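You operate a simulated robot arm through the tools that you are given. There is no shell and no other tool.

You run a simulated robot arm. Do the job below in one go: nothing can be reset, and whatever is moved stays where it is left.

Task
Wipe the steel plate with the white cloth, then stand the 1 kg weight on it.
Fine: the weight with purple ring; the cloth goes back into its drawer, drawer shut again. Set down upright: one kilo weight with purple ring. What is to be rubbed or washed off counts as gone when no trace of it is left.
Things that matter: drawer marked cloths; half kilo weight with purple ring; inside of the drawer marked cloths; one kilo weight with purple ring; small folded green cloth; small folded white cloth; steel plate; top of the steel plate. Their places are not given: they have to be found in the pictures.

The check looks at the end state, three seconds after you hand in, the way a careful person would. Anything else that was tipped, shoved, dropped, spilled or broken makes it a failure. Flat cloth is picked up by pressing the open fingertips on it (5 to 10 N) and closing them slowly along it; thin cloth reads only 2 to 8 mm in the jaws.

Robot
A 7-joint arm with a three-finger gripper, fixed in place. Base frame: the origin is on the floor under the middle of its stand, x ahead of it, y to its left, z up. Readings come in m, degrees, newtons and seconds.
It reaches about 1.342 m from its shoulder. Its first joint turns from -166.0 to 166.0 degrees. Payload 2.69 kg.
The tool frame sits at the grasp point between the pads (the TCP): z along the fingers, y along the line on which they close. The tips reach 0.03 m beyond it. The gripper opens to 0.128 m; its body begins 0.117 m behind the TCP.
Orientation is told as [roll, pitch, yaw] about the base's x, y, z axes, in that order, counted from this pose: with the fingers straight down and closing along the base's y, the tool's x points along the base's -x, its y along +y and its z along -z.

Tools
- The arm moves only by the tool jog_arm. Its argument "series" is a list of rows, each a list of 7 numbers: the shift along the base's x, y, z in cm, then the turn, a rotation vector about the base's x, y, z in degrees, then the gripper command, from -1 (shut) to 1 (fully open), values between in proportion. In form: [[tx, ty, tz, ax, ay, az, grip], ...]. A call has 1 to 20 rows; each row is the pose to reach, as a shift and turn from the pose commanded when the call began. Each row takes 0.2 s and may step no farther than 0.05 m and 8.6 degrees from the row before; otherwise, or with a gripper value out of range, the whole call is refused. Where a pose cannot be reached the arm comes as near as it can. A force on the tool above 90 N (or 10 N above the force at the start of the call, whichever is more), or a blocked arm, ends the call early, and 0.2 s more pass. Each finger travels about 0.127 m/s and halts on what it meets, pressing with about 30 N; the grip force reading is that of the motor and also rises with nothing between the fingers. The clock runs only during rows and for 0.2 s after the last one: add rows that repeat a pose to give the fingers time. It gives the time, the measured TCP pose, the force on the tool (base axes), the opening and the grip force at its end, in the units of the frame above (readings bear some noise), with the torque about the TCP (base axes, N m) and any sound that the robot's microphone picked up, and new pictures: "show" is both (left out), scene, wrist or none.
- Cameras (640 x 400 px; columns grow to the right, rows downward): "scene" is fixed at [0.0467, -0.6502, 1.5771]; the picture's right is [0.62, -0.78, 0.00], its down [-0.51, -0.41, -0.76] and it looks along [0.59, 0.47, -0.66] (base axes); focal length 323 px, centre (320, 200). "wrist" rides on the gripper at [0.058, 0.054, -0.131] in the tool frame; the picture's right is [-0.68, 0.74, 0.00], its down [-0.62, -0.57, -0.55] and it looks along [-0.40, -0.37, 0.84] (tool axes); focal length 234 px, centre (320, 200).
- raise_lower(by): moves the trunk up (or, below 0, down) by that many m; the arm rides with it, the base frame stays. It gives what a move gives, with no picture.
- measure_at(camera, pixels): there is no depth. For up to 12 entries [column, row, z] of the newest picture of that camera ("zoom" is the newest enlarged one), the place [x, y] in the base frame at which the ray of that pixel passes the height z, good to about 0.003 m. It takes no simulated time.
- enlarge(camera, box): a new picture of the part [left, top, right, bottom] of that camera's present view, enlarged. It takes no simulated time.
- sign_off(): hands the job in; it is judged then, once.

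Unless the task says otherwise, let go and move clear before handing in.

The tools are called after "Call:" as name(argument=value, ...) on one line, values as JSON. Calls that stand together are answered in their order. jog_arm: Moves the arm, as the interface text tells. Its arguments: {"type":"object","properties":{"series":{"type":"array"},"show":{"type":"string","enum":["both","scene","wrist","none"]}},"required":["series"]} The other tools are called the same way: raise_lower (by) moves the trunk up or down; measure_at (camera, pixels) gives the place at which the rays of pixels pass given heights; enlarge (camera, box) takes an enlarged picture of a part of a camera's view; sign_off () hands the job in.

At the start:

```text
time: 0.0
position: [0.6614, 0.222, 1.1392]
orientation: [0.0, 0.0, 0.0]
force: [0.0, -0.3, 0.5]
ft_torque: [-0.02, 0.0, 0.02]
finger_gap: 0.128
finger_force: 0.1
trunk travel left (down, up): [-0.15, 0.2]
```

scene: 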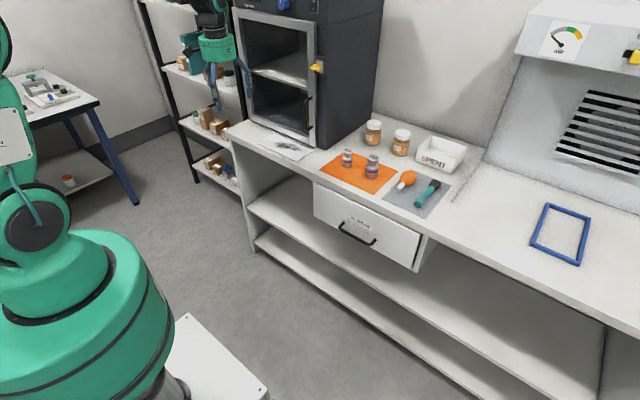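
wrist: 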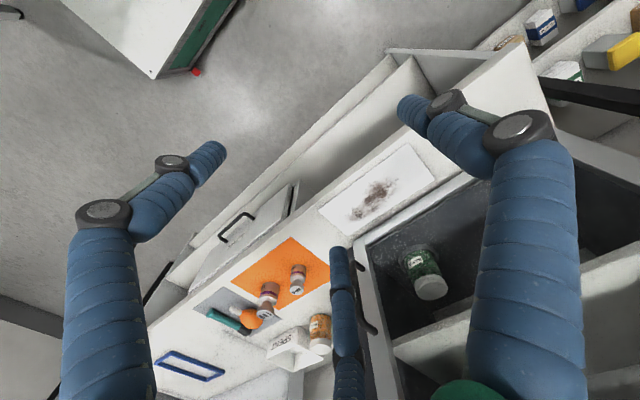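

The scene shows a bench with a drawer (about pixel 365,230), an orange mat with two weights (347,157 and 372,165), a grey plate-like area (420,190) and a soiled white sheet near (285,148). I'll enlarge several parts to identify things.

Call:
enlarge(camera="scene", box=[300, 110, 480, 222])

Call:
enlarge(camera="scene", box=[220, 100, 380, 200])

Call:
enlarge(camera="scene", box=[300, 170, 460, 270])

Call:
enlarge(camera="wrist", box=[140, 140, 460, 340])

```text
3.56 times, centred on (390, 166) of scene
```

zoom: 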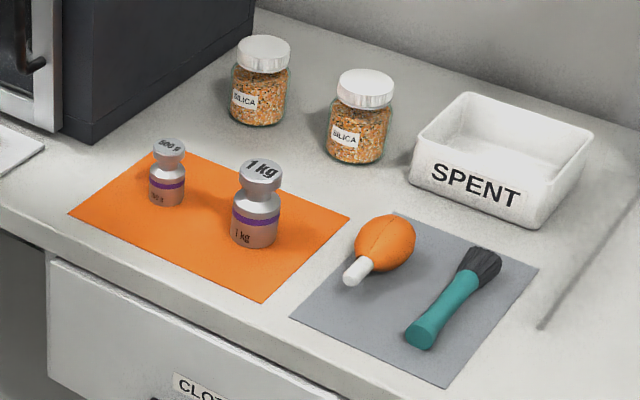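

```text
4.00 times, centred on (300, 150) of scene
```

zoom: 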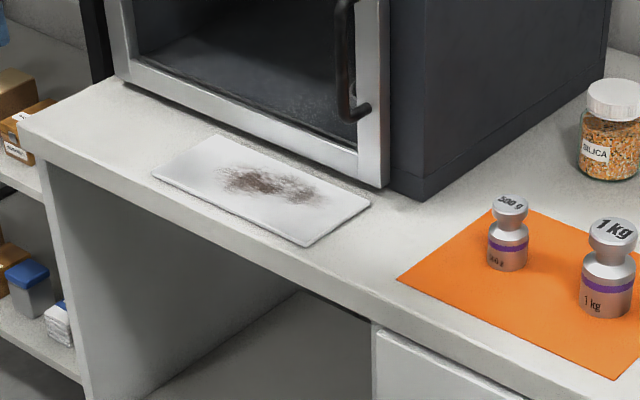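

```text
4.00 times, centred on (380, 220) of scene
```

zoom: 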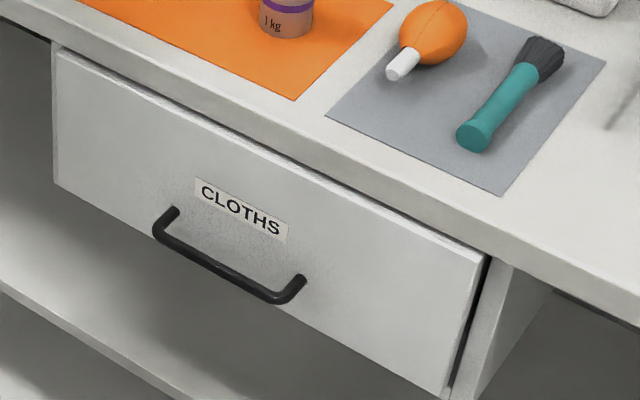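

```text
2.00 times, centred on (300, 240) of wrist
```

zoom: 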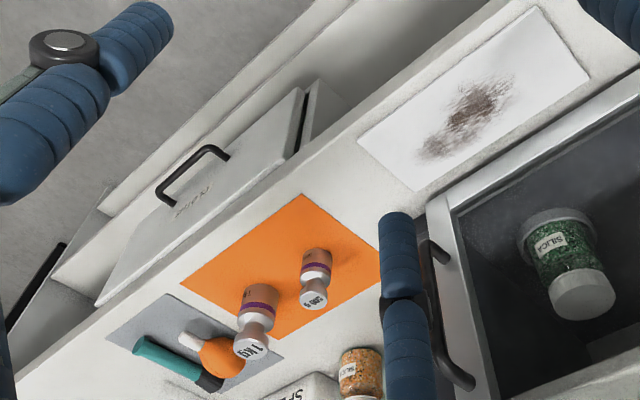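

The steel plate is the silvery sheet with the brown smudge at scene (285,148); the weights stand on the orange mat. I'll triangulate the bench height from mat corners seen in both cameras.

Call:
measure_at(camera="scene", pixels=[[319, 169.6, 0.8], [319, 169.6, 0.9], [374, 195, 0.8], [374, 195, 0.9], [258.4, 143.5, 0.8], [258.4, 143.5, 0.9], [302, 161.5, 0.9], [392.5, 151, 0.9]])

Call:
measure_at(camera="wrist", pixels=[[291.5, 237.5, 0.8], [291.5, 237.5, 0.9], [230, 283.5, 0.8], [230, 283.5, 0.9]])

```text
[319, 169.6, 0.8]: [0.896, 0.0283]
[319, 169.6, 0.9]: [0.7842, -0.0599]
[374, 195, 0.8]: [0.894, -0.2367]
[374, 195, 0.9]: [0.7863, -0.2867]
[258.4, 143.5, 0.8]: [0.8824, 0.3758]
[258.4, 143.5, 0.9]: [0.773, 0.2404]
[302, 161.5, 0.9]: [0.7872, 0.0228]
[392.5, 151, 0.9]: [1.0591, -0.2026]
```

```text
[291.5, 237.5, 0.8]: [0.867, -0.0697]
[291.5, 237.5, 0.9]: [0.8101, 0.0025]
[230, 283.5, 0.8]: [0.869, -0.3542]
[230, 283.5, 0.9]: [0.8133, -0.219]
```

The bench top comes out near z = 0.86. I'll now measure plate corners, weights, mat, jars and drawer front/handle at plausible heights.

Call:
measure_at(camera="scene", pixels=[[258.2, 143.8, 0.862], [275.5, 133.5, 0.862], [392.5, 151, 0.862], [312.5, 150.5, 0.862], [298, 161.5, 0.862], [372, 178.5, 0.862], [347, 166.5, 0.862], [319, 169.6, 0.862], [374, 195, 0.862], [398.4, 171, 0.862], [346, 150, 0.862], [220, 135, 0.862]])

Call:
enlarge(camera="wrist", box=[150, 170, 310, 270])

Call:
enlarge(camera="scene", box=[320, 200, 400, 250])

```text
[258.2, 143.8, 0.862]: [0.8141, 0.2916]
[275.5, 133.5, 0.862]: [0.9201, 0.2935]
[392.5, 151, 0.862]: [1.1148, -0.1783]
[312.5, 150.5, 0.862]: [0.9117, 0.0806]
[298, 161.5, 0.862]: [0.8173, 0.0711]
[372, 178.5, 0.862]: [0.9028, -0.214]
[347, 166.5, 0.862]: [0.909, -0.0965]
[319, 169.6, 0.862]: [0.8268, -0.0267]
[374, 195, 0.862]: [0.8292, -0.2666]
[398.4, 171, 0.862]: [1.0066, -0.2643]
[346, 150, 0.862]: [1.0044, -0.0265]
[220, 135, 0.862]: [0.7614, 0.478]
```

```text
4.00 times, centred on (230, 220) of wrist
```

zoom: 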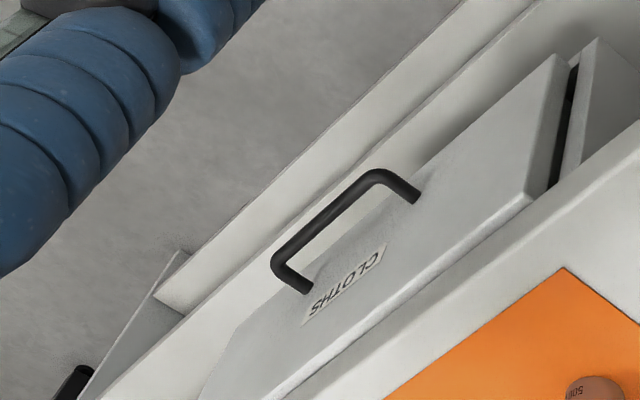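

```text
8.00 times, centred on (360, 225) of scene
```

zoom: 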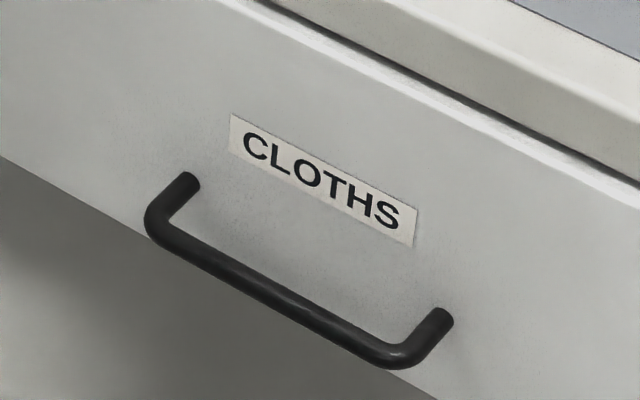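

I'll triangulate the handle corners and post bases and the drawer front's top edge.

Call:
measure_at(camera="scene", pixels=[[339.4, 227.75, 0.7], [339.4, 227.75, 0.8], [369.4, 244.75, 0.7], [369.4, 244.75, 0.8], [343.75, 222.75, 0.7], [343.75, 222.75, 0.8], [375.4, 239.75, 0.7], [375.4, 239.75, 0.8], [314.5, 182.5, 0.8], [314.5, 182.5, 0.84], [420, 234, 0.8], [420, 234, 0.84]])

Call:
measure_at(camera="wrist", pixels=[[243.75, 213.75, 0.7], [243.75, 213.75, 0.8], [221.25, 234.5, 0.7], [221.25, 234.5, 0.8], [253.75, 219.25, 0.7], [253.75, 219.25, 0.8], [225.75, 242.5, 0.7], [225.75, 242.5, 0.8]])

```text
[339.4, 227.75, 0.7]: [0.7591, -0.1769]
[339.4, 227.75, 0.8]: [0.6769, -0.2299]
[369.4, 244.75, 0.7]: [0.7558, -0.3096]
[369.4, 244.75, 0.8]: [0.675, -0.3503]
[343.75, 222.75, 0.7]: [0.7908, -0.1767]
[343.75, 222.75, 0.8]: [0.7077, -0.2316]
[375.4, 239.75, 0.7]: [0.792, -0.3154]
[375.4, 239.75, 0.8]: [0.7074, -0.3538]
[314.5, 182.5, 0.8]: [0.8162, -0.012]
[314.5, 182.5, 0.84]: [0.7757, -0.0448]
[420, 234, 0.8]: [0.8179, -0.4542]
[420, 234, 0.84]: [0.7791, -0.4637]
```

```text
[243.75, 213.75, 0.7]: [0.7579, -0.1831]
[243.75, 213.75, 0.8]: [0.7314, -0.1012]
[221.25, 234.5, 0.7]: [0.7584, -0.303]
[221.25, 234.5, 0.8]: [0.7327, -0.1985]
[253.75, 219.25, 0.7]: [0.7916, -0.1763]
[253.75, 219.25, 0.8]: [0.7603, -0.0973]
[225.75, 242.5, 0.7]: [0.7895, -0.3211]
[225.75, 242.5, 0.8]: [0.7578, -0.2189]
```

The handle bar is at about x 0.758, y -0.18 to -0.307, z 0.70, with the drawer front at x≈0.79. I'll move to stand off in front of it while turning the fingers to point at +x, closing vertically.

Call:
jog_arm(series=[[-1.0, -2.9, -0.9, 4.33, -4.33, -4.33, 1], [-2.0, -5.8, -1.8, 8.66, -8.66, -8.66, 1], [-3.0, -8.7, -2.7, 12.99, -12.99, -12.99, 1], [-4.0, -11.6, -3.6, 17.32, -17.32, -17.32, 1], [-5.0, -14.5, -4.5, 21.65, -21.65, -21.65, 1], [-6.0, -17.5, -5.4, 25.98, -25.98, -25.98, 1], [-7.0, -20.4, -6.3, 30.31, -30.31, -30.31, 1], [-8.0, -23.3, -7.2, 34.64, -34.64, -34.64, 1], [-9.0, -26.2, -8.1, 38.97, -38.97, -38.97, 1], [-10.0, -29.1, -9.0, 43.3, -43.3, -43.3, 1], [-11.0, -32.0, -9.9, 47.63, -47.63, -47.63, 1], [-12.0, -35.0, -10.8, 51.96, -51.96, -51.96, 1], [-13.0, -37.9, -11.7, 56.29, -56.29, -56.29, 1], [-14.0, -40.8, -12.6, 60.62, -60.62, -60.62, 1], [-15.0, -43.7, -13.4, 64.95, -64.95, -64.95, 1], [-16.0, -46.6, -14.0, 69.28, -69.28, -69.28, 1], [-16.0, -46.6, -14.0, 69.28, -69.28, -69.28, 1]])

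```text
time: 3.6
position: [0.5009, -0.2445, 0.9995]
orientation: [90.0, 0.0, -90.1]
force: [0.2, -0.4, -0.2]
ft_torque: [0.01, -0.02, 0.06]
finger_gap: 0.1278
finger_force: 0.1
trunk travel left (down, up): [-0.15, 0.2]
```

scene: 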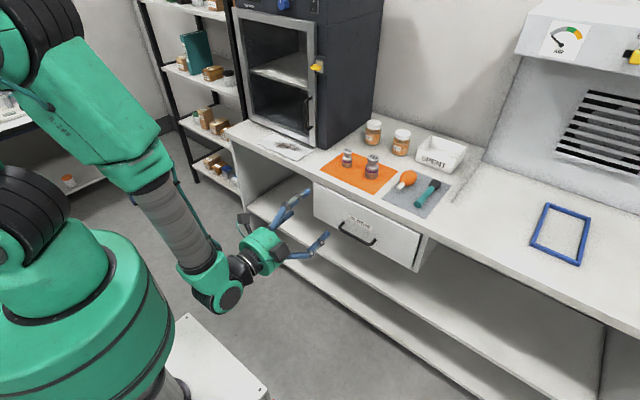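
wrist: 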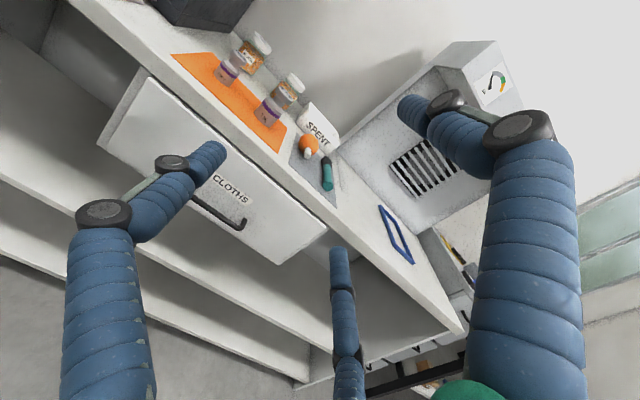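

The arm reached the pose (0.501,-0.2445,1.0) facing the drawer. I'll zoom on the handle in both views to refine its position before approach.

Call:
enlarge(camera="wrist", box=[160, 150, 320, 250])

Call:
measure_at(camera="scene", pixels=[[225, 130, 0.86], [300, 168, 0.86], [440, 236, 0.86]])

```text
4.00 times, centred on (240, 200) of wrist
```

zoom: 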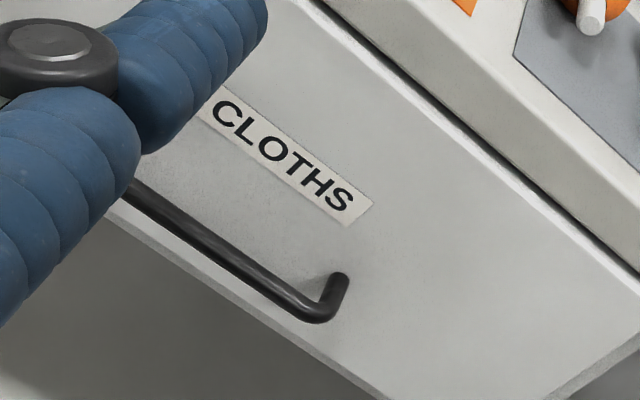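

```text
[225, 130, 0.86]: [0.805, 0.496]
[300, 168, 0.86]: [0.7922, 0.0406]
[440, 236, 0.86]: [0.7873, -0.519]
```

I'll verify the handle right corner from this view, wrist px (237.5,228.75).

Call:
measure_at(camera="wrist", pixels=[[237.5, 228.75, 0.69], [237.5, 228.75, 0.7], [237.5, 228.75, 0.71], [210, 208, 0.69], [210, 208, 0.7], [210, 208, 0.71], [244, 220, 0.7], [244, 220, 0.71]])

Call:
measure_at(camera="scene", pixels=[[369.4, 244.75, 0.69], [369.4, 244.75, 0.7], [369.4, 244.75, 0.71], [354, 236.3, 0.69], [354, 236.3, 0.7], [354, 236.3, 0.71]])

```text
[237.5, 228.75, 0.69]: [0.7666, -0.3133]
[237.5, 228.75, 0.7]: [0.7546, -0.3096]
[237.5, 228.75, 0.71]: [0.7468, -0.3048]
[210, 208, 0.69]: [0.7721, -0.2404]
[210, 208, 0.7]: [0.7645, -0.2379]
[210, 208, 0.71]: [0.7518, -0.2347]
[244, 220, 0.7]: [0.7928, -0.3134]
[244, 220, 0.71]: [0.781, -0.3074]
```

```text
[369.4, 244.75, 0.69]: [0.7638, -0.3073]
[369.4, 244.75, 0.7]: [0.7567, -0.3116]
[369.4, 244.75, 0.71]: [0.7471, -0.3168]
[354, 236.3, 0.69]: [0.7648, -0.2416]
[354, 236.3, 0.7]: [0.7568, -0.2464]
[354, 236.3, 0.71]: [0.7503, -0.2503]
```

The bar is confirmed at x≈0.757, y≈-0.245, z≈0.70. I'll lower to z 0.70 at x 0.62 and look.

Call:
jog_arm(series=[[1.5, 0, -4.2, 0, 0, 0, 1], [3, 0, -8.5, 0, 0, 0, 1], [4.5, 0, -12.8, 0, 0, 0, 1], [6, 0, -17.1, 0, 0, 0, 1], [7.5, 0, -21.4, 0, 0, 0, 1], [9, 0, -25.7, 0, 0, 0, 1], [10.5, 0, -30, 0, 0, 0, 1], [12, 0, -30, 0, 0, 0, 1], [12, 0, -30, 0, 0, 0, 1]])

```text
time: 5.6
position: [0.62, -0.2429, 0.6971]
orientation: [90.0, 0.0, -90.1]
force: [0.1, -0.6, -0.5]
ft_torque: [-0.02, 0.0, -0.01]
finger_gap: 0.128
finger_force: 0.1
trunk travel left (down, up): [-0.15, 0.2]
```

scene: 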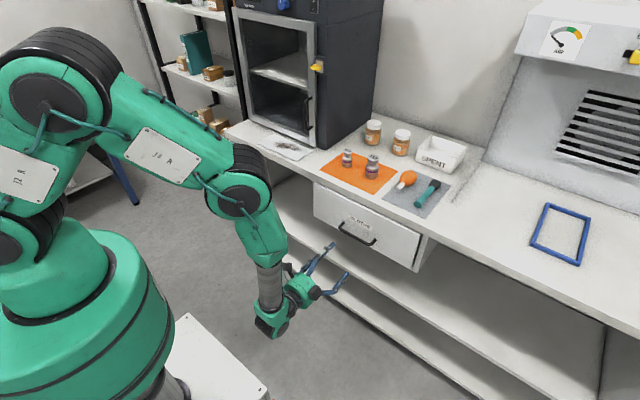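
wrist: 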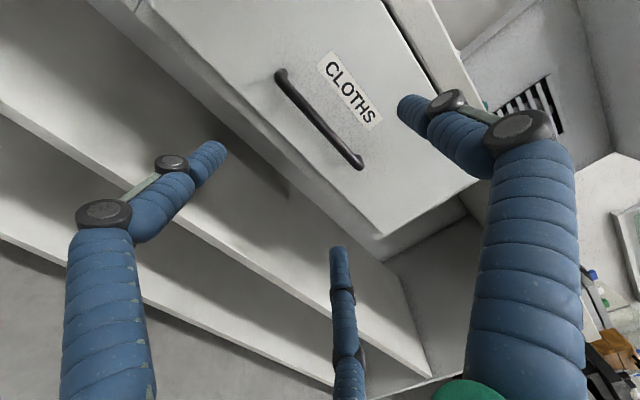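

The bar is at wrist px (282,75)-(357,163), straight ahead. I'll check its height precisely from this close view.

Call:
enlarge(camera="wrist", box=[240, 60, 400, 180])

Call:
measure_at(camera="wrist", pixels=[[319, 119, 0.695], [319, 119, 0.7], [319, 119, 0.705], [319, 119, 0.71], [282, 75, 0.7], [357, 163, 0.7]])

```text
3.33 times, centred on (320, 120) of wrist
```

zoom: 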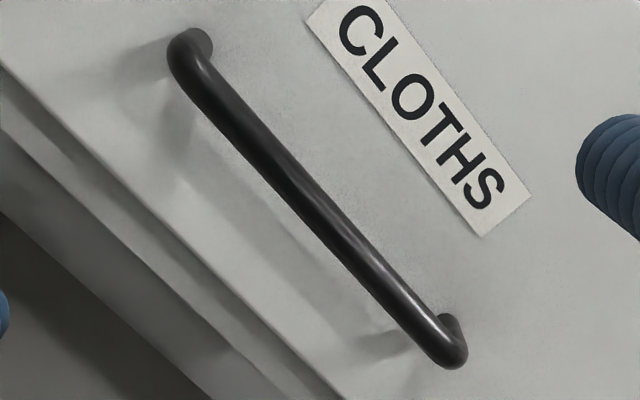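

```text
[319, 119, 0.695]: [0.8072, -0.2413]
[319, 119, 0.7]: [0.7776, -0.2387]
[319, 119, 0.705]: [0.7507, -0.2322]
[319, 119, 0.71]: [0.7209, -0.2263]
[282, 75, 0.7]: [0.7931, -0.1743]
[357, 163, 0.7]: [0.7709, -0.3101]
```

Call:
measure_at(camera="wrist", pixels=[[319, 104.4, 0.7], [319, 104.4, 0.705], [319, 104.4, 0.71], [319, 104.4, 0.715], [336, 122, 0.7], [336, 122, 0.705], [336, 122, 0.71], [336, 122, 0.715]])

```text
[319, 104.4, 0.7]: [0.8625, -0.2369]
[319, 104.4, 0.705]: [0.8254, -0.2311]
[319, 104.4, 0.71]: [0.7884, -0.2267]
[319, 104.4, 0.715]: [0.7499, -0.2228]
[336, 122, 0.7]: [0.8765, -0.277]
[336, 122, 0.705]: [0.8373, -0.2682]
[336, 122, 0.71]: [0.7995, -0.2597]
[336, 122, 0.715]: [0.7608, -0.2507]
```

The near view suggests the bar is at z≈0.715 rather than 0.70. I'll move closer to x 0.69 and z 0.714 and check again.

Call:
jog_arm(series=[[3.5, -0.2, 1.5, 0, 0, 0, 1], [6.5, -0.2, 1.5, 0, 0, 0, 1], [6.5, -0.2, 1.5, 0, 0, 0, 1]], show="wrist")

Call:
enlarge(camera="wrist", box=[220, 50, 420, 220])

```text
time: 6.4
position: [0.6887, -0.248, 0.7135]
orientation: [90.0, -0.1, -90.0]
force: [0.0, 0.6, -0.5]
ft_torque: [-0.02, 0.02, 0.01]
finger_gap: 0.1281
finger_force: 0.1
trunk travel left (down, up): [-0.15, 0.2]
```

wrist: 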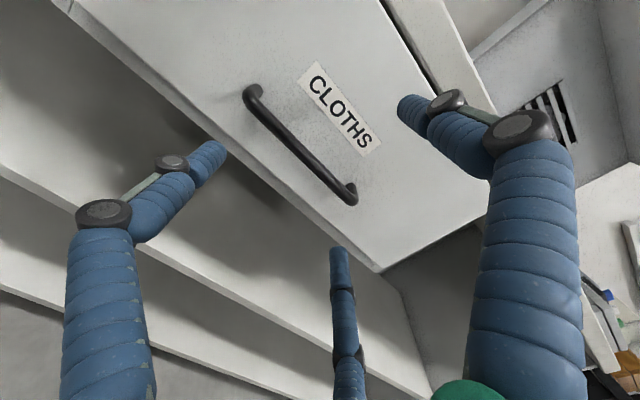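

```text
2.35 times, centred on (320, 135) of wrist
```

zoom: 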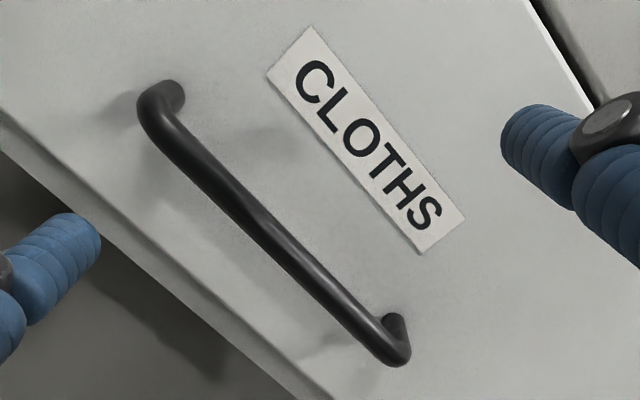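

Call:
measure_at(camera="wrist", pixels=[[302, 147.5, 0.695], [302, 147.5, 0.7], [302, 147.5, 0.705], [302, 147.5, 0.71], [252, 94, 0.704], [352, 201, 0.704]])

```text
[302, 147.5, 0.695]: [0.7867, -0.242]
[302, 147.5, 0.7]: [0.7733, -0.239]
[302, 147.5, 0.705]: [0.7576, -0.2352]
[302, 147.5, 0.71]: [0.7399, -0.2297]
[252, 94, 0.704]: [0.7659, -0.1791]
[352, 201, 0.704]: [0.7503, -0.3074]
```

The bar is now measured at z≈0.705, y≈-0.243, x≈0.757. I'll advance to x≈0.75 and close on the bar.

Call:
jog_arm(series=[[3.2, 0.3, -0.95, 0, 0, 0, 1], [6.3, 0.3, -0.95, 0, 0, 0, 1], [6.3, 0.3, -0.95, 0, 0, 0, 0.5], [6.3, 0.3, -0.95, 0, 0, 0, 0], [6.3, 0.3, -0.95, 0, 0, 0, -0.4], [6.3, 0.3, -0.95, 0, 0, 0, -0.7], [6.3, 0.3, -0.95, 0, 0, 0, -1], [6.3, 0.3, -0.95, 0, 0, 0, -1]])

```text
time: 8.2
position: [0.748, -0.2385, 0.6951]
orientation: [89.2, 0.2, -89.9]
force: [1.1, 29.8, -62.5]
ft_torque: [-0.34, 0.41, -0.12]
finger_gap: 0.0194
finger_force: 43.9
trunk travel left (down, up): [-0.15, 0.2]
```

scene: 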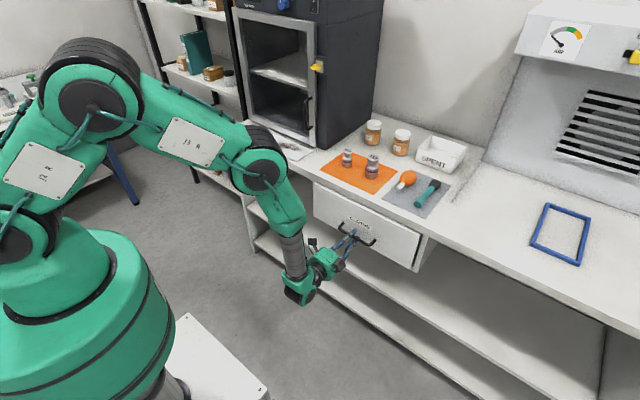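
wrist: 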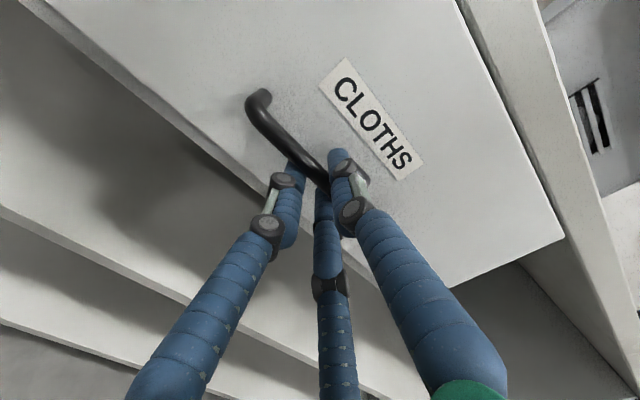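

Fingers are on the bar (gap 19 mm) but the tool is loaded -62 N in z, +30 N in y, so the bar sits a bit lower. I'll ease the commanded pose down 1 cm and +y 0.4 cm to relieve it.

Call:
jog_arm(series=[[0, 0.2, -0.4, 0, 0, 0, -1], [0, 0.4, -0.8, 0, 0, 0, -1], [0, 0.5, -1.0, 0, 0, 0, -1], [0, 0.5, -1.0, 0, 0, 0, -1]], show="wrist")

Call:
enlarge(camera="wrist", box=[220, 70, 380, 170])

```text
time: 9.2
position: [0.75, -0.2386, 0.6948]
orientation: [90.1, -0.1, -90.3]
force: [-25.9, 8.3, -15.8]
ft_torque: [0.03, 0.02, -0.17]
finger_gap: 0.0192
finger_force: 44.6
trunk travel left (down, up): [-0.15, 0.2]
```

wrist: 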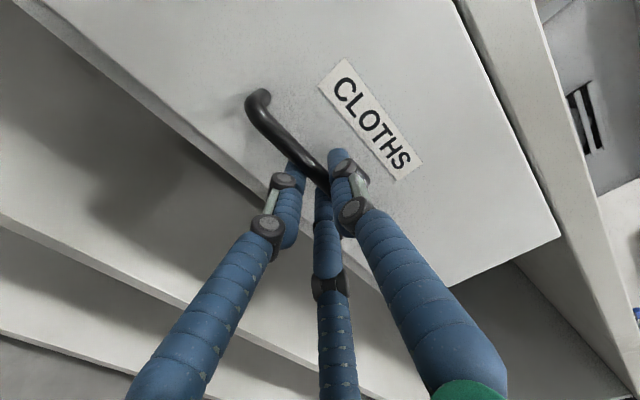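

```text
4.00 times, centred on (300, 120) of wrist
```

zoom: 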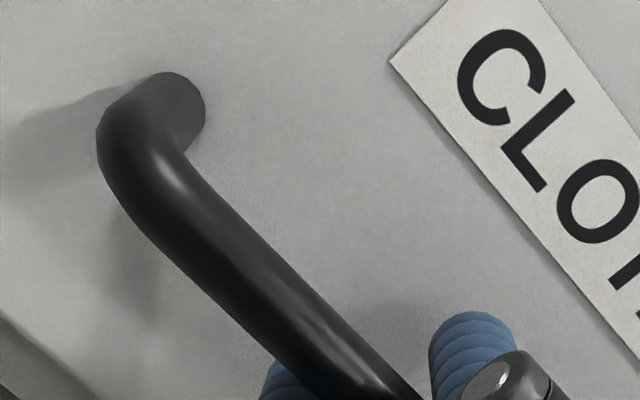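

The load is relieved (-16 N z). Now I'll pull the drawer out along -x gently.

Call:
jog_arm(series=[[-1, 0.5, -0.2, 0, 0, 0, -1], [-2, 0.5, -0.2, 0, 0, 0, -1], [-3.5, 0.5, -0.2, 0, 0, 0, -1], [-5, 0.5, -0.2, 0, 0, 0, -1], [-6.5, 0.5, -0.2, 0, 0, 0, -1], [-8, 0.5, -0.2, 0, 0, 0, -1], [-9.5, 0.5, -0.2, 0, 0, 0, -1], [-11, 0.5, -0.2, 0, 0, 0, -1], [-12.5, 0.5, -0.2, 0, 0, 0, -1], [-14, 0.5, -0.2, 0, 0, 0, -1], [-14, 0.5, -0.2, 0, 0, 0, -1]])

```text
time: 11.6
position: [0.6096, -0.2332, 0.6955]
orientation: [90.2, 0.1, -90.1]
force: [-0.2, -45.7, 39.7]
ft_torque: [0.3, -0.35, -0.62]
finger_gap: 0.0193
finger_force: 44.5
trunk travel left (down, up): [-0.15, 0.2]
```

scene: 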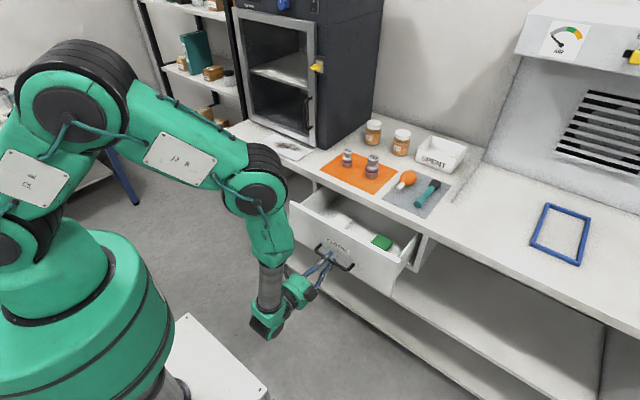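
wrist: 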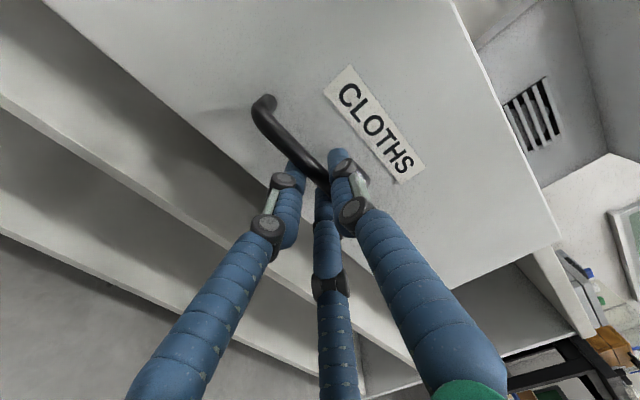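

The drawer is open 14 cm; I see a green cloth at (382,242) and something white near (342,220). The side load (y -46, z +40) came from my extra offset; I'll relax it and keep pulling to about 22 cm.

Call:
jog_arm(series=[[0, -0.3, 0.2, 0, 0, 0, -1], [-1, -0.5, 0.3, 0, 0, 0, -1], [-2.5, -0.5, 0.3, 0, 0, 0, -1], [-4, -0.5, 0.3, 0, 0, 0, -1], [-5.5, -0.5, 0.3, 0, 0, 0, -1], [-7, -0.5, 0.3, 0, 0, 0, -1], [-8.5, -0.5, 0.3, 0, 0, 0, -1], [-8.5, -0.5, 0.3, 0, 0, 0, -1]])

Call:
enlarge(camera="scene", box=[270, 180, 430, 280])

```text
time: 13.4
position: [0.5217, -0.2337, 0.6954]
orientation: [89.8, 0.2, -89.9]
force: [0.2, 54.7, 7.5]
ft_torque: [-0.33, -0.12, 0.47]
finger_gap: 0.0193
finger_force: 44.5
trunk travel left (down, up): [-0.15, 0.2]
```

scene: 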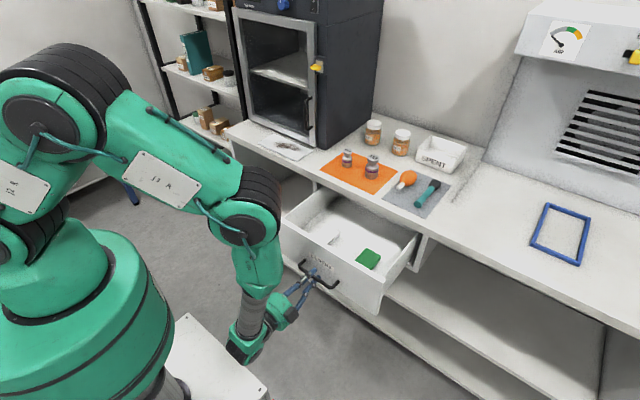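
wrist: 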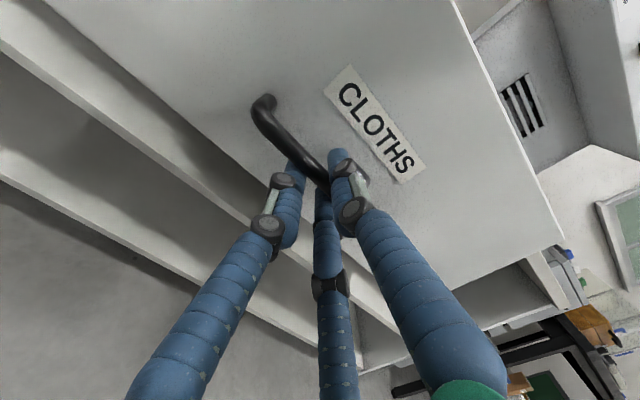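

```text
4.00 times, centred on (350, 230) of scene
```

zoom: 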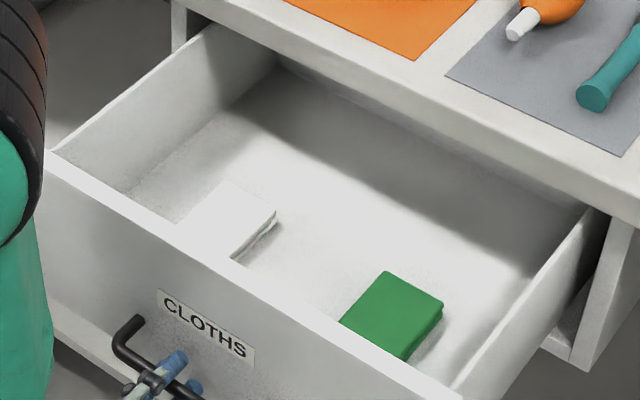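

The drawer is out about 23 cm, with the white cloth near scene (330,235) and the green one at (368,259). I'll relieve the side force, release the handle and back away along -x.

Call:
jog_arm(series=[[0, 0.4, 0, 0, 0, 0, -1], [0, 0.4, 0, 0, 0, 0, -0.5], [0, 0.4, 0, 0, 0, 0, 0], [0, 0.4, 0, 0, 0, 0, 0.5], [0, 0.4, 0, 0, 0, 0, 0.5], [-2, 0.4, 0, 0, 0, 0, 0.5], [-4, 0.4, 0, 0, 0, 0, 0.5], [-6, 0.4, 0, 0, 0, 0, 0.5], [-6, 0.4, 0, 0, 0, 0, 0.5]])

```text
time: 15.4
position: [0.4644, -0.2356, 0.695]
orientation: [90.0, 0.1, -90.0]
force: [-1.0, -0.8, -0.6]
ft_torque: [0.01, -0.03, 0.01]
finger_gap: 0.0957
finger_force: 0.0
trunk travel left (down, up): [-0.15, 0.2]
```

scene: 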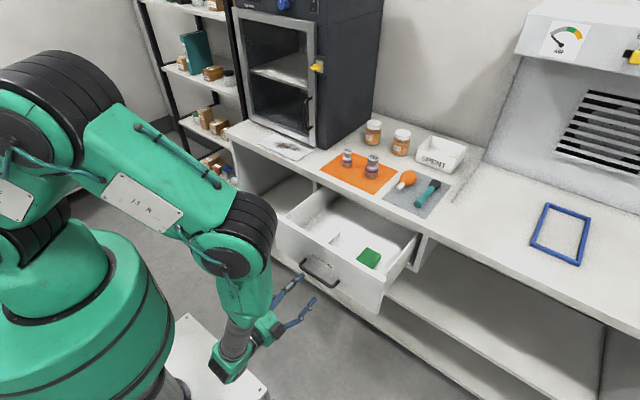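
wrist: 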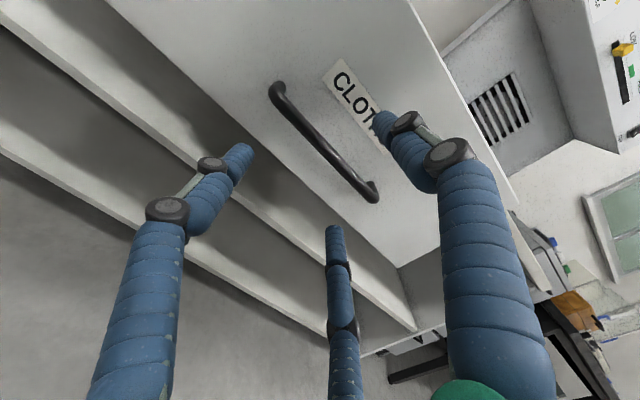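

Handle released cleanly, drawer still open. I'll rise and rotate back to fingers-down above the drawer for a look inside.

Call:
jog_arm(series=[[0, 0, 5, 0, 0, 0, 1], [0, 0, 10, 0, 0, 0, 1], [0, 0, 15, 0, 0, 0, 1], [0, 0, 20, 0, 0, 0, 1], [1, 0.2, 21, -4.33, 4.33, 4.33, 1], [2, 0.4, 22, -8.66, 8.66, 8.66, 1], [3, 0.6, 23, -12.99, 12.99, 12.99, 1], [4, 0.8, 24, -17.32, 17.32, 17.32, 1], [5, 1.0, 25, -21.65, 21.65, 21.65, 1], [6, 1.2, 26, -25.98, 25.98, 25.98, 1], [7, 1.4, 27, -30.31, 30.31, 30.31, 1], [8, 1.6, 28, -34.64, 34.64, 34.64, 1], [9, 1.8, 29, -38.97, 38.97, 38.97, 1], [10, 2.0, 30, -43.3, 43.3, 43.3, 1], [11, 2.2, 31, -47.63, 47.63, 47.63, 1], [12, 2.4, 32, -51.96, 51.96, 51.96, 1], [13, 2.6, 33, -56.29, 56.29, 56.29, 1], [14, 2.8, 34, -60.62, 60.62, 60.62, 1], [15, 3.0, 35, -64.95, 64.95, 64.95, 1], [16, 3.2, 35, -69.28, 69.28, 69.28, 1]])

```text
time: 19.6
position: [0.6224, -0.2005, 1.0453]
orientation: [-0.1, 0.0, -0.1]
force: [-0.4, -1.0, -0.1]
ft_torque: [-0.01, -0.07, 0.02]
finger_gap: 0.1279
finger_force: 0.0
trunk travel left (down, up): [-0.15, 0.2]
```

scene: 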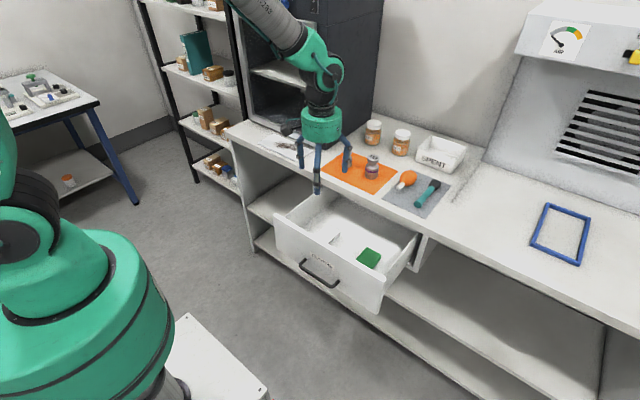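
wrist: 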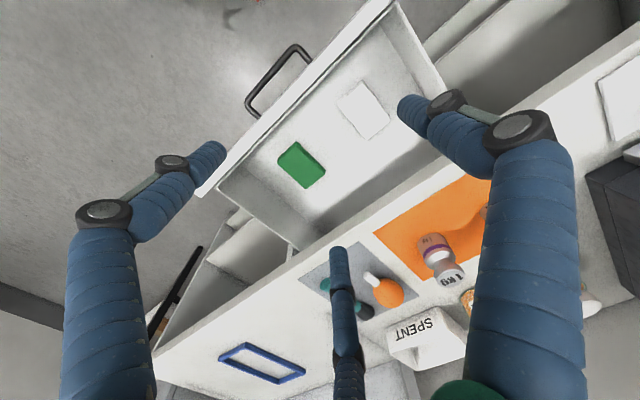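

I can now see the white cloth at wrist (363,110) and green at (301,165) in the drawer. I'll zoom in both views to triangulate the cloth.

Call:
enlarge(camera="wrist", box=[240, 40, 480, 190])

Call:
enlarge(camera="scene", box=[270, 180, 430, 280])

```text
2.67 times, centred on (360, 115) of wrist
```

zoom: 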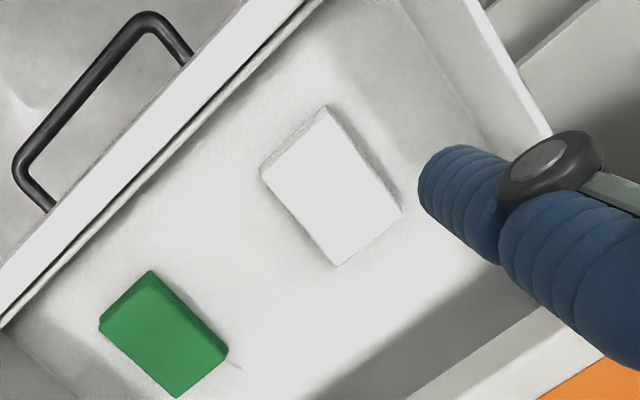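

```text
4.00 times, centred on (350, 230) of scene
```

zoom: 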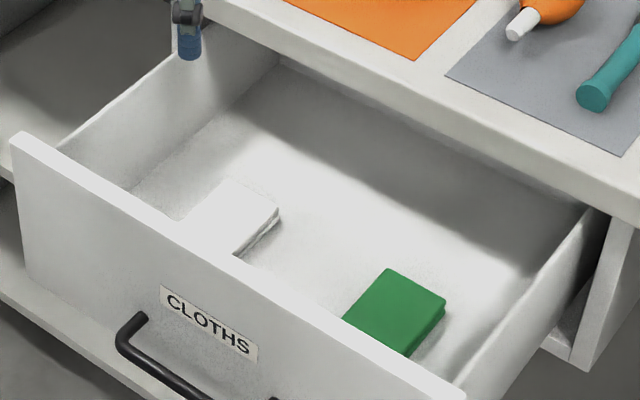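

Call:
measure_at(camera="wrist", pixels=[[390.7, 118.7, 0.66], [390.7, 118.7, 0.7], [366.7, 139.4, 0.66], [366.7, 139.4, 0.7], [361.9, 80.1, 0.66], [338.2, 103, 0.66], [313.7, 14, 0.826], [296, 142, 0.66], [277.5, 164, 0.66]])

Call:
measure_at(camera="scene", pixels=[[327, 225.5, 0.66], [327, 225.5, 0.7], [339.3, 232.5, 0.66], [339.3, 232.5, 0.7], [367.5, 247, 0.66], [367.5, 247, 0.7]])

```text
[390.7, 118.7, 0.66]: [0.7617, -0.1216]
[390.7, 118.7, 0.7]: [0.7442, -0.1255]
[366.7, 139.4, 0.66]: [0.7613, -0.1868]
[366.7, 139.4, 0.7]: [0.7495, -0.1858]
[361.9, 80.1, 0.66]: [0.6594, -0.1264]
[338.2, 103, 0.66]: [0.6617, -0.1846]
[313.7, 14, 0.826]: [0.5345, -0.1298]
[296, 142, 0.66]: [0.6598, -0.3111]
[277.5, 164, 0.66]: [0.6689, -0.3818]
```

```text
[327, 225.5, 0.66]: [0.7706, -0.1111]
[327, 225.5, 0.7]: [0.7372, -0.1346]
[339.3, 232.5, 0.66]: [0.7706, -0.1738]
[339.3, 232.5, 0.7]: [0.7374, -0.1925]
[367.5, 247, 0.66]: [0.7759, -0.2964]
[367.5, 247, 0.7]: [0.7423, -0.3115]
```

Triangulation puts the white cloth's top at z≈0.68, spanning x 0.65–0.75, y -0.187 to -0.124 (centre 0.702,-0.156). I'll partly close the fingers and descend above it.

Call:
jog_arm(series=[[2, 0.9, -1, 0, 0, 0, 0.4], [4, 1.8, -3, 0, 0, 0, 0], [6, 2.7, -5.5, 0, 0, 0, -0.34], [8, 3.7, -8, 0, 0, 0, -0.34], [8, 3.7, -12, 0, 0, 0, -0.34], [8, 3.7, -16, 0, 0, 0, -0.34], [8, 3.7, -20, 0, 0, 0, -0.34], [8, 3.7, -24, 0, 0, 0, -0.34], [8, 3.7, -24, 0, 0, 0, -0.34]])

```text
time: 21.6
position: [0.7064, -0.1642, 0.8052]
orientation: [-0.1, 0.1, 0.0]
force: [0.2, -0.3, -0.8]
ft_torque: [-0.02, 0.03, -0.01]
finger_gap: 0.0421
finger_force: 0.0
trunk travel left (down, up): [-0.15, 0.2]
```

scene: 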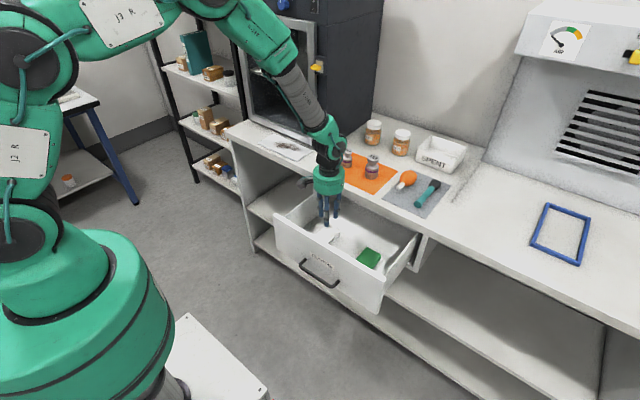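
wrist: 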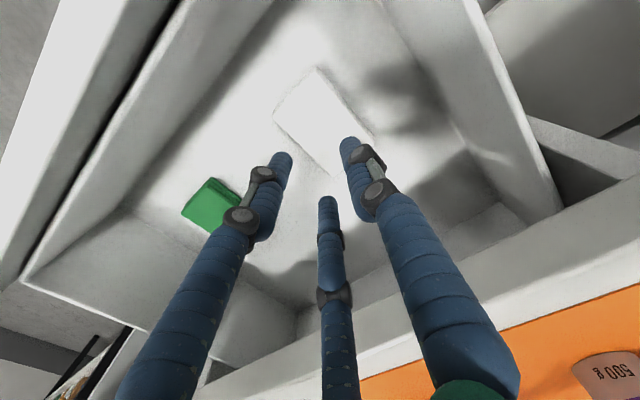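

Gripper is above the cloth, visible at wrist (325,120). I'll zoom to re-measure the cloth from here.

Call:
enlarge(camera="wrist", box=[220, 50, 412, 170])

Call:
enlarge(camera="scene", box=[270, 150, 414, 240])

```text
3.33 times, centred on (316, 110) of wrist
```

zoom: 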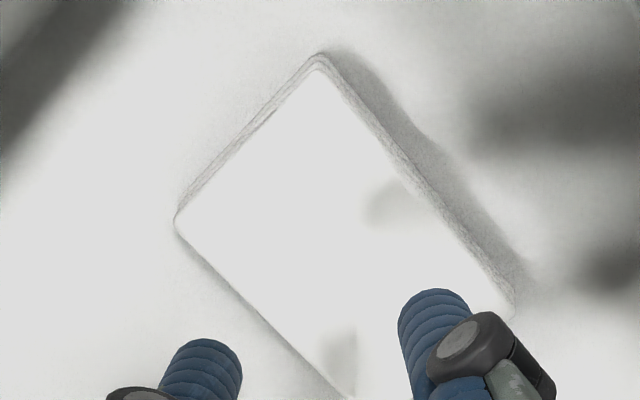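

```text
4.44 times, centred on (342, 195) of scene
```

zoom: 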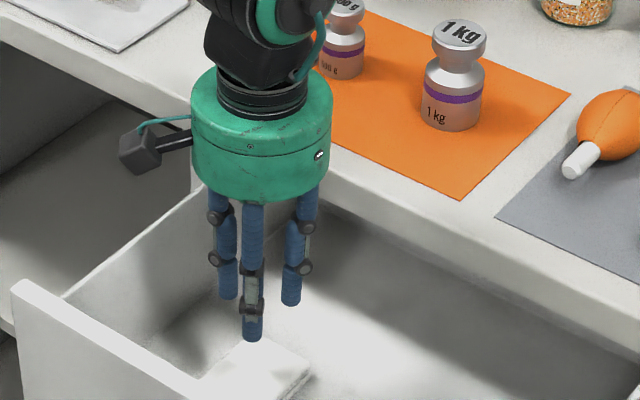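

Call:
measure_at(camera="wrist", pixels=[[272.8, 116.6, 0.68], [316.6, 69.5, 0.68], [373, 143, 0.68], [325, 169.4, 0.68], [272.8, 116.6, 0.67], [316.6, 69.5, 0.67], [373, 143, 0.67], [325, 169.4, 0.67]])

```text
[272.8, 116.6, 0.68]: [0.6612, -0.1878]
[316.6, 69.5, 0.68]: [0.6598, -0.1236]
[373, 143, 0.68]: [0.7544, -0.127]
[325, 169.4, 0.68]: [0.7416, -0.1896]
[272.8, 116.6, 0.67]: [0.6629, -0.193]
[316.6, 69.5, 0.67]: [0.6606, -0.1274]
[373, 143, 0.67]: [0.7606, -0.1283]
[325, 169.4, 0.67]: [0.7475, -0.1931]
```

The cloth is centred at (0.708,-0.157) with TCP right over it. Descend to just above contact, then feel for it.

Call:
jog_arm(series=[[0, 0, -4, 0, 0, 0, -0.34], [0, 0, -7, 0, 0, 0, -0.34], [0, 0, -8.5, 0, 0, 0, -0.34], [0, 0, -8.5, 0, 0, 0, -0.34]])

```text
time: 22.6
position: [0.7067, -0.1643, 0.7227]
orientation: [-0.1, -0.4, 0.1]
force: [-0.3, 7.7, 40.3]
ft_torque: [0.55, 0.23, 0.02]
finger_gap: 0.0425
finger_force: 0.2
trunk travel left (down, up): [-0.15, 0.2]
```

scene: 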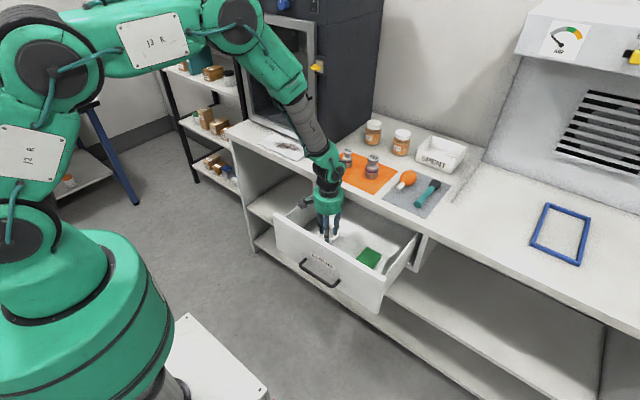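
wrist: 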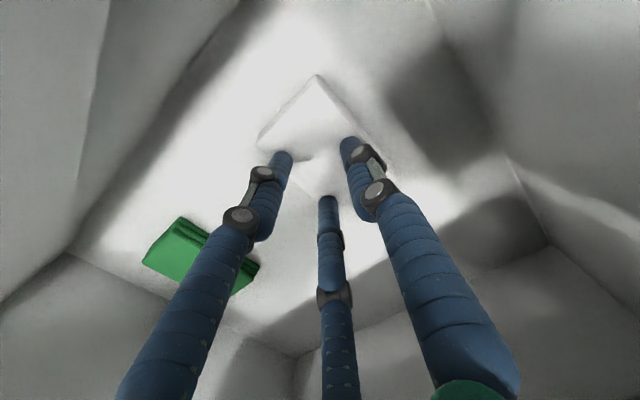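

Contact already, 40 N at z 0.7227 — too much. I'll raise 2 mm to press with 5–10 N.

Call:
jog_arm(series=[[0, 0, 0.2, 0, 0, 0, -0.34], [0, 0, 0.2, 0, 0, 0, -0.34]], show="none")

```text
time: 23.2
position: [0.7044, -0.1657, 0.7226]
orientation: [0.0, -0.1, -0.2]
force: [1.2, -7.0, 29.6]
ft_torque: [-0.18, 0.05, 0.01]
finger_gap: 0.0425
finger_force: 0.2
trunk travel left (down, up): [-0.15, 0.2]
```

Still 30 N; raise a further 3 mm.

Call:
jog_arm(series=[[0, 0, 0.15, 0, 0, 0, -0.34], [0, 0, 0.3, 0, 0, 0, -0.34], [0, 0, 0.3, 0, 0, 0, -0.34]], show="none")

```text
time: 24.0
position: [0.7033, -0.1635, 0.7238]
orientation: [0.0, 0.2, 0.0]
force: [0.6, -0.3, 0.6]
ft_torque: [0.0, -0.02, -0.01]
finger_gap: 0.0423
finger_force: 0.0
trunk travel left (down, up): [-0.15, 0.2]
```

Now free of contact. Lower 2 mm to reach a light press.

Call:
jog_arm(series=[[0, 0, -0.1, 0, 0, 0, -0.34], [0, 0, -0.15, 0, 0, 0, -0.34], [0, 0, -0.15, 0, 0, 0, -0.34]], show="none")

```text
time: 24.8
position: [0.7051, -0.164, 0.7244]
orientation: [0.1, 0.0, -0.1]
force: [-0.1, -0.5, 1.0]
ft_torque: [0.01, -0.01, 0.04]
finger_gap: 0.0422
finger_force: 0.0
trunk travel left (down, up): [-0.15, 0.2]
```

Call:
jog_arm(series=[[0, 0, -0.08, 0, 0, 0, -0.34], [0, 0, -0.08, 0, 0, 0, -0.34]], show="none")

```text
time: 25.4
position: [0.7038, -0.165, 0.7242]
orientation: [0.1, 0.0, -0.1]
force: [0.4, 0.1, 0.3]
ft_torque: [0.02, -0.02, -0.01]
finger_gap: 0.0422
finger_force: 0.1
trunk travel left (down, up): [-0.15, 0.2]
```

Just above contact (force 0.3 N). Lower another 0.5 mm.

Call:
jog_arm(series=[[0, 0, -0.05, 0, 0, 0, -0.34], [0, 0, -0.05, 0, 0, 0, -0.34]], show="none")

```text
time: 26.0
position: [0.7045, -0.165, 0.7229]
orientation: [0.0, 0.0, -0.2]
force: [0.0, 2.5, 5.0]
ft_torque: [0.12, 0.02, 0.02]
finger_gap: 0.0425
finger_force: 0.1
trunk travel left (down, up): [-0.15, 0.2]
```

Light press of 5 N reached. I'll close the fingers slowly along the cloth with a hair more press.

Call:
jog_arm(series=[[0, 0, -0.02, 0, 0, 0, -0.38], [0, 0, -0.02, 0, 0, 0, -0.44], [0, 0, -0.02, 0, 0, 0, -0.5], [0, 0, -0.02, 0, 0, 0, -0.56], [0, 0, -0.02, 0, 0, 0, -0.62], [0, 0, -0.02, 0, 0, 0, -0.68], [0, 0, -0.02, 0, 0, 0, -0.74], [0, 0, -0.02, 0, 0, 0, -0.8], [0, 0, -0.02, 0, 0, 0, -0.86], [0, 0, -0.02, 0, 0, 0, -0.92], [0, 0, -0.02, 0, 0, 0, -1], [0, 0, -0.02, 0, 0, 0, -1], [0, 0, -0.02, 0, 0, 0, -1]])

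```text
time: 28.8
position: [0.7046, -0.1643, 0.7206]
orientation: [-0.1, 0.0, -0.1]
force: [-0.2, -0.6, 0.2]
ft_torque: [0.0, -0.05, 0.01]
finger_gap: 0.0021
finger_force: 30.1
trunk travel left (down, up): [-0.15, 0.2]
```

scene: 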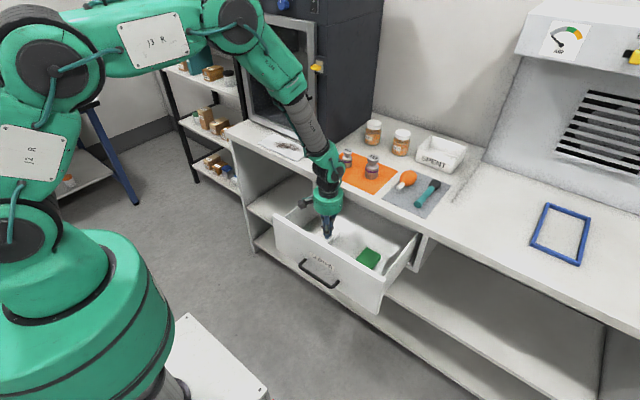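
wrist: 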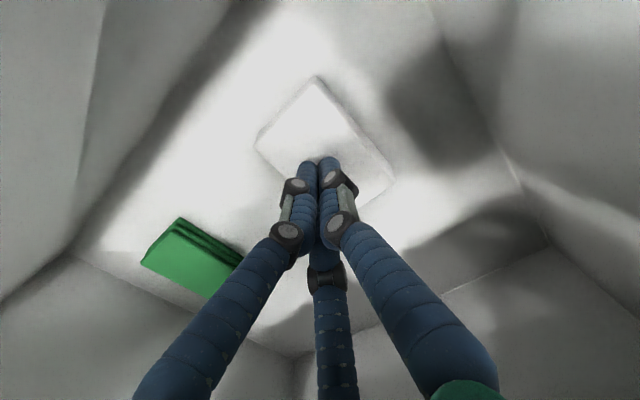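

Gap reads 2.1 mm, which is ambiguous. I'll lift 3 cm and see whether the cloth comes along.

Call:
jog_arm(series=[[0, 0, 1, 0, 0, 0, -1], [0, 0, 2, 0, 0, 0, -1], [0, 0, 3, 0, 0, 0, -1], [0, 0, 3, 0, 0, 0, -1]], show="wrist")

Call:
enlarge(camera="scene", box=[270, 150, 414, 240])

```text
time: 29.8
position: [0.7034, -0.1646, 0.7517]
orientation: [0.0, 0.1, 0.0]
force: [-0.1, 0.5, -0.2]
ft_torque: [-0.02, 0.02, 0.01]
finger_gap: 0.0019
finger_force: 29.6
trunk travel left (down, up): [-0.15, 0.2]
```

wrist: 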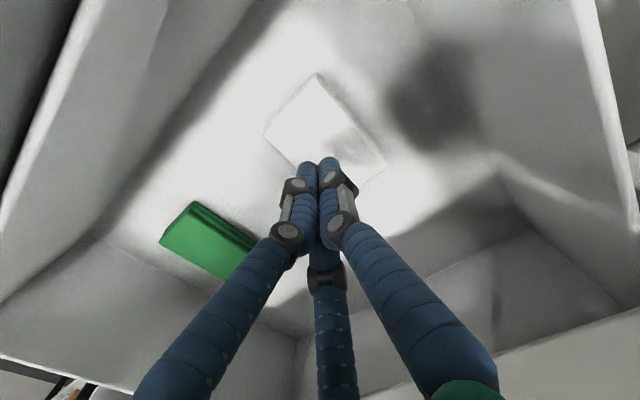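

```text
4.44 times, centred on (342, 195) of scene
```

zoom: 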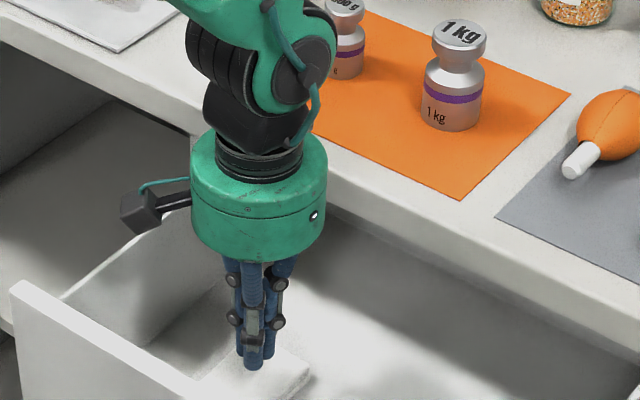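

The cloth stayed in the drawer; the tips rise as they close and lost contact. I'll reopen, press again, and follow down as I close step by step while watching the force.

Call:
jog_arm(series=[[0, 0, 0, 0, 0, 0, -0.34], [0, 0, 0, 0, 0, 0, -0.34], [0, 0, -2, 0, 0, 0, -0.34], [0, 0, -2.7, 0, 0, 0, -0.34], [0, 0, -2.98, 0, 0, 0, -0.34], [0, 0, -3.02, 0, 0, 0, -0.34], [0, 0, -3.02, 0, 0, 0, -0.34]], show="wrist")

```text
time: 31.4
position: [0.7057, -0.1664, 0.7228]
orientation: [0.0, 0.0, -0.1]
force: [0.9, -2.1, 10.7]
ft_torque: [-0.07, -0.02, -0.03]
finger_gap: 0.0424
finger_force: 0.0
trunk travel left (down, up): [-0.15, 0.2]
```

wrist: 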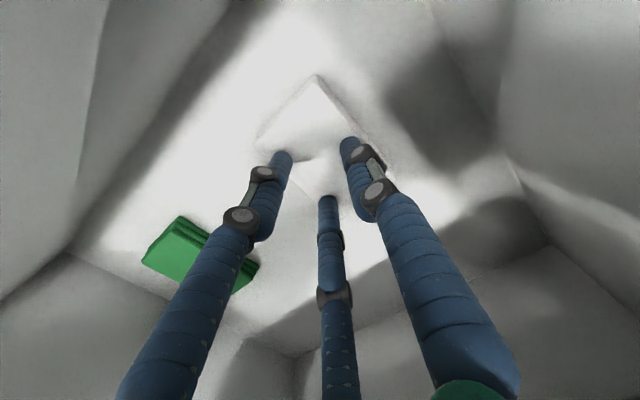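

10.7 N press now. I'll close in small increments, checking the force each time.

Call:
jog_arm(series=[[0, 0, 0, 0, 0, 0, -0.37], [0, 0, 0, 0, 0, 0, -0.4]], show="none")

```text
time: 32.0
position: [0.7044, -0.1653, 0.7231]
orientation: [0.0, -0.1, 0.0]
force: [-0.2, 1.3, 16.1]
ft_torque: [0.07, -0.02, 0.0]
finger_gap: 0.0382
finger_force: 0.0
trunk travel left (down, up): [-0.15, 0.2]
```

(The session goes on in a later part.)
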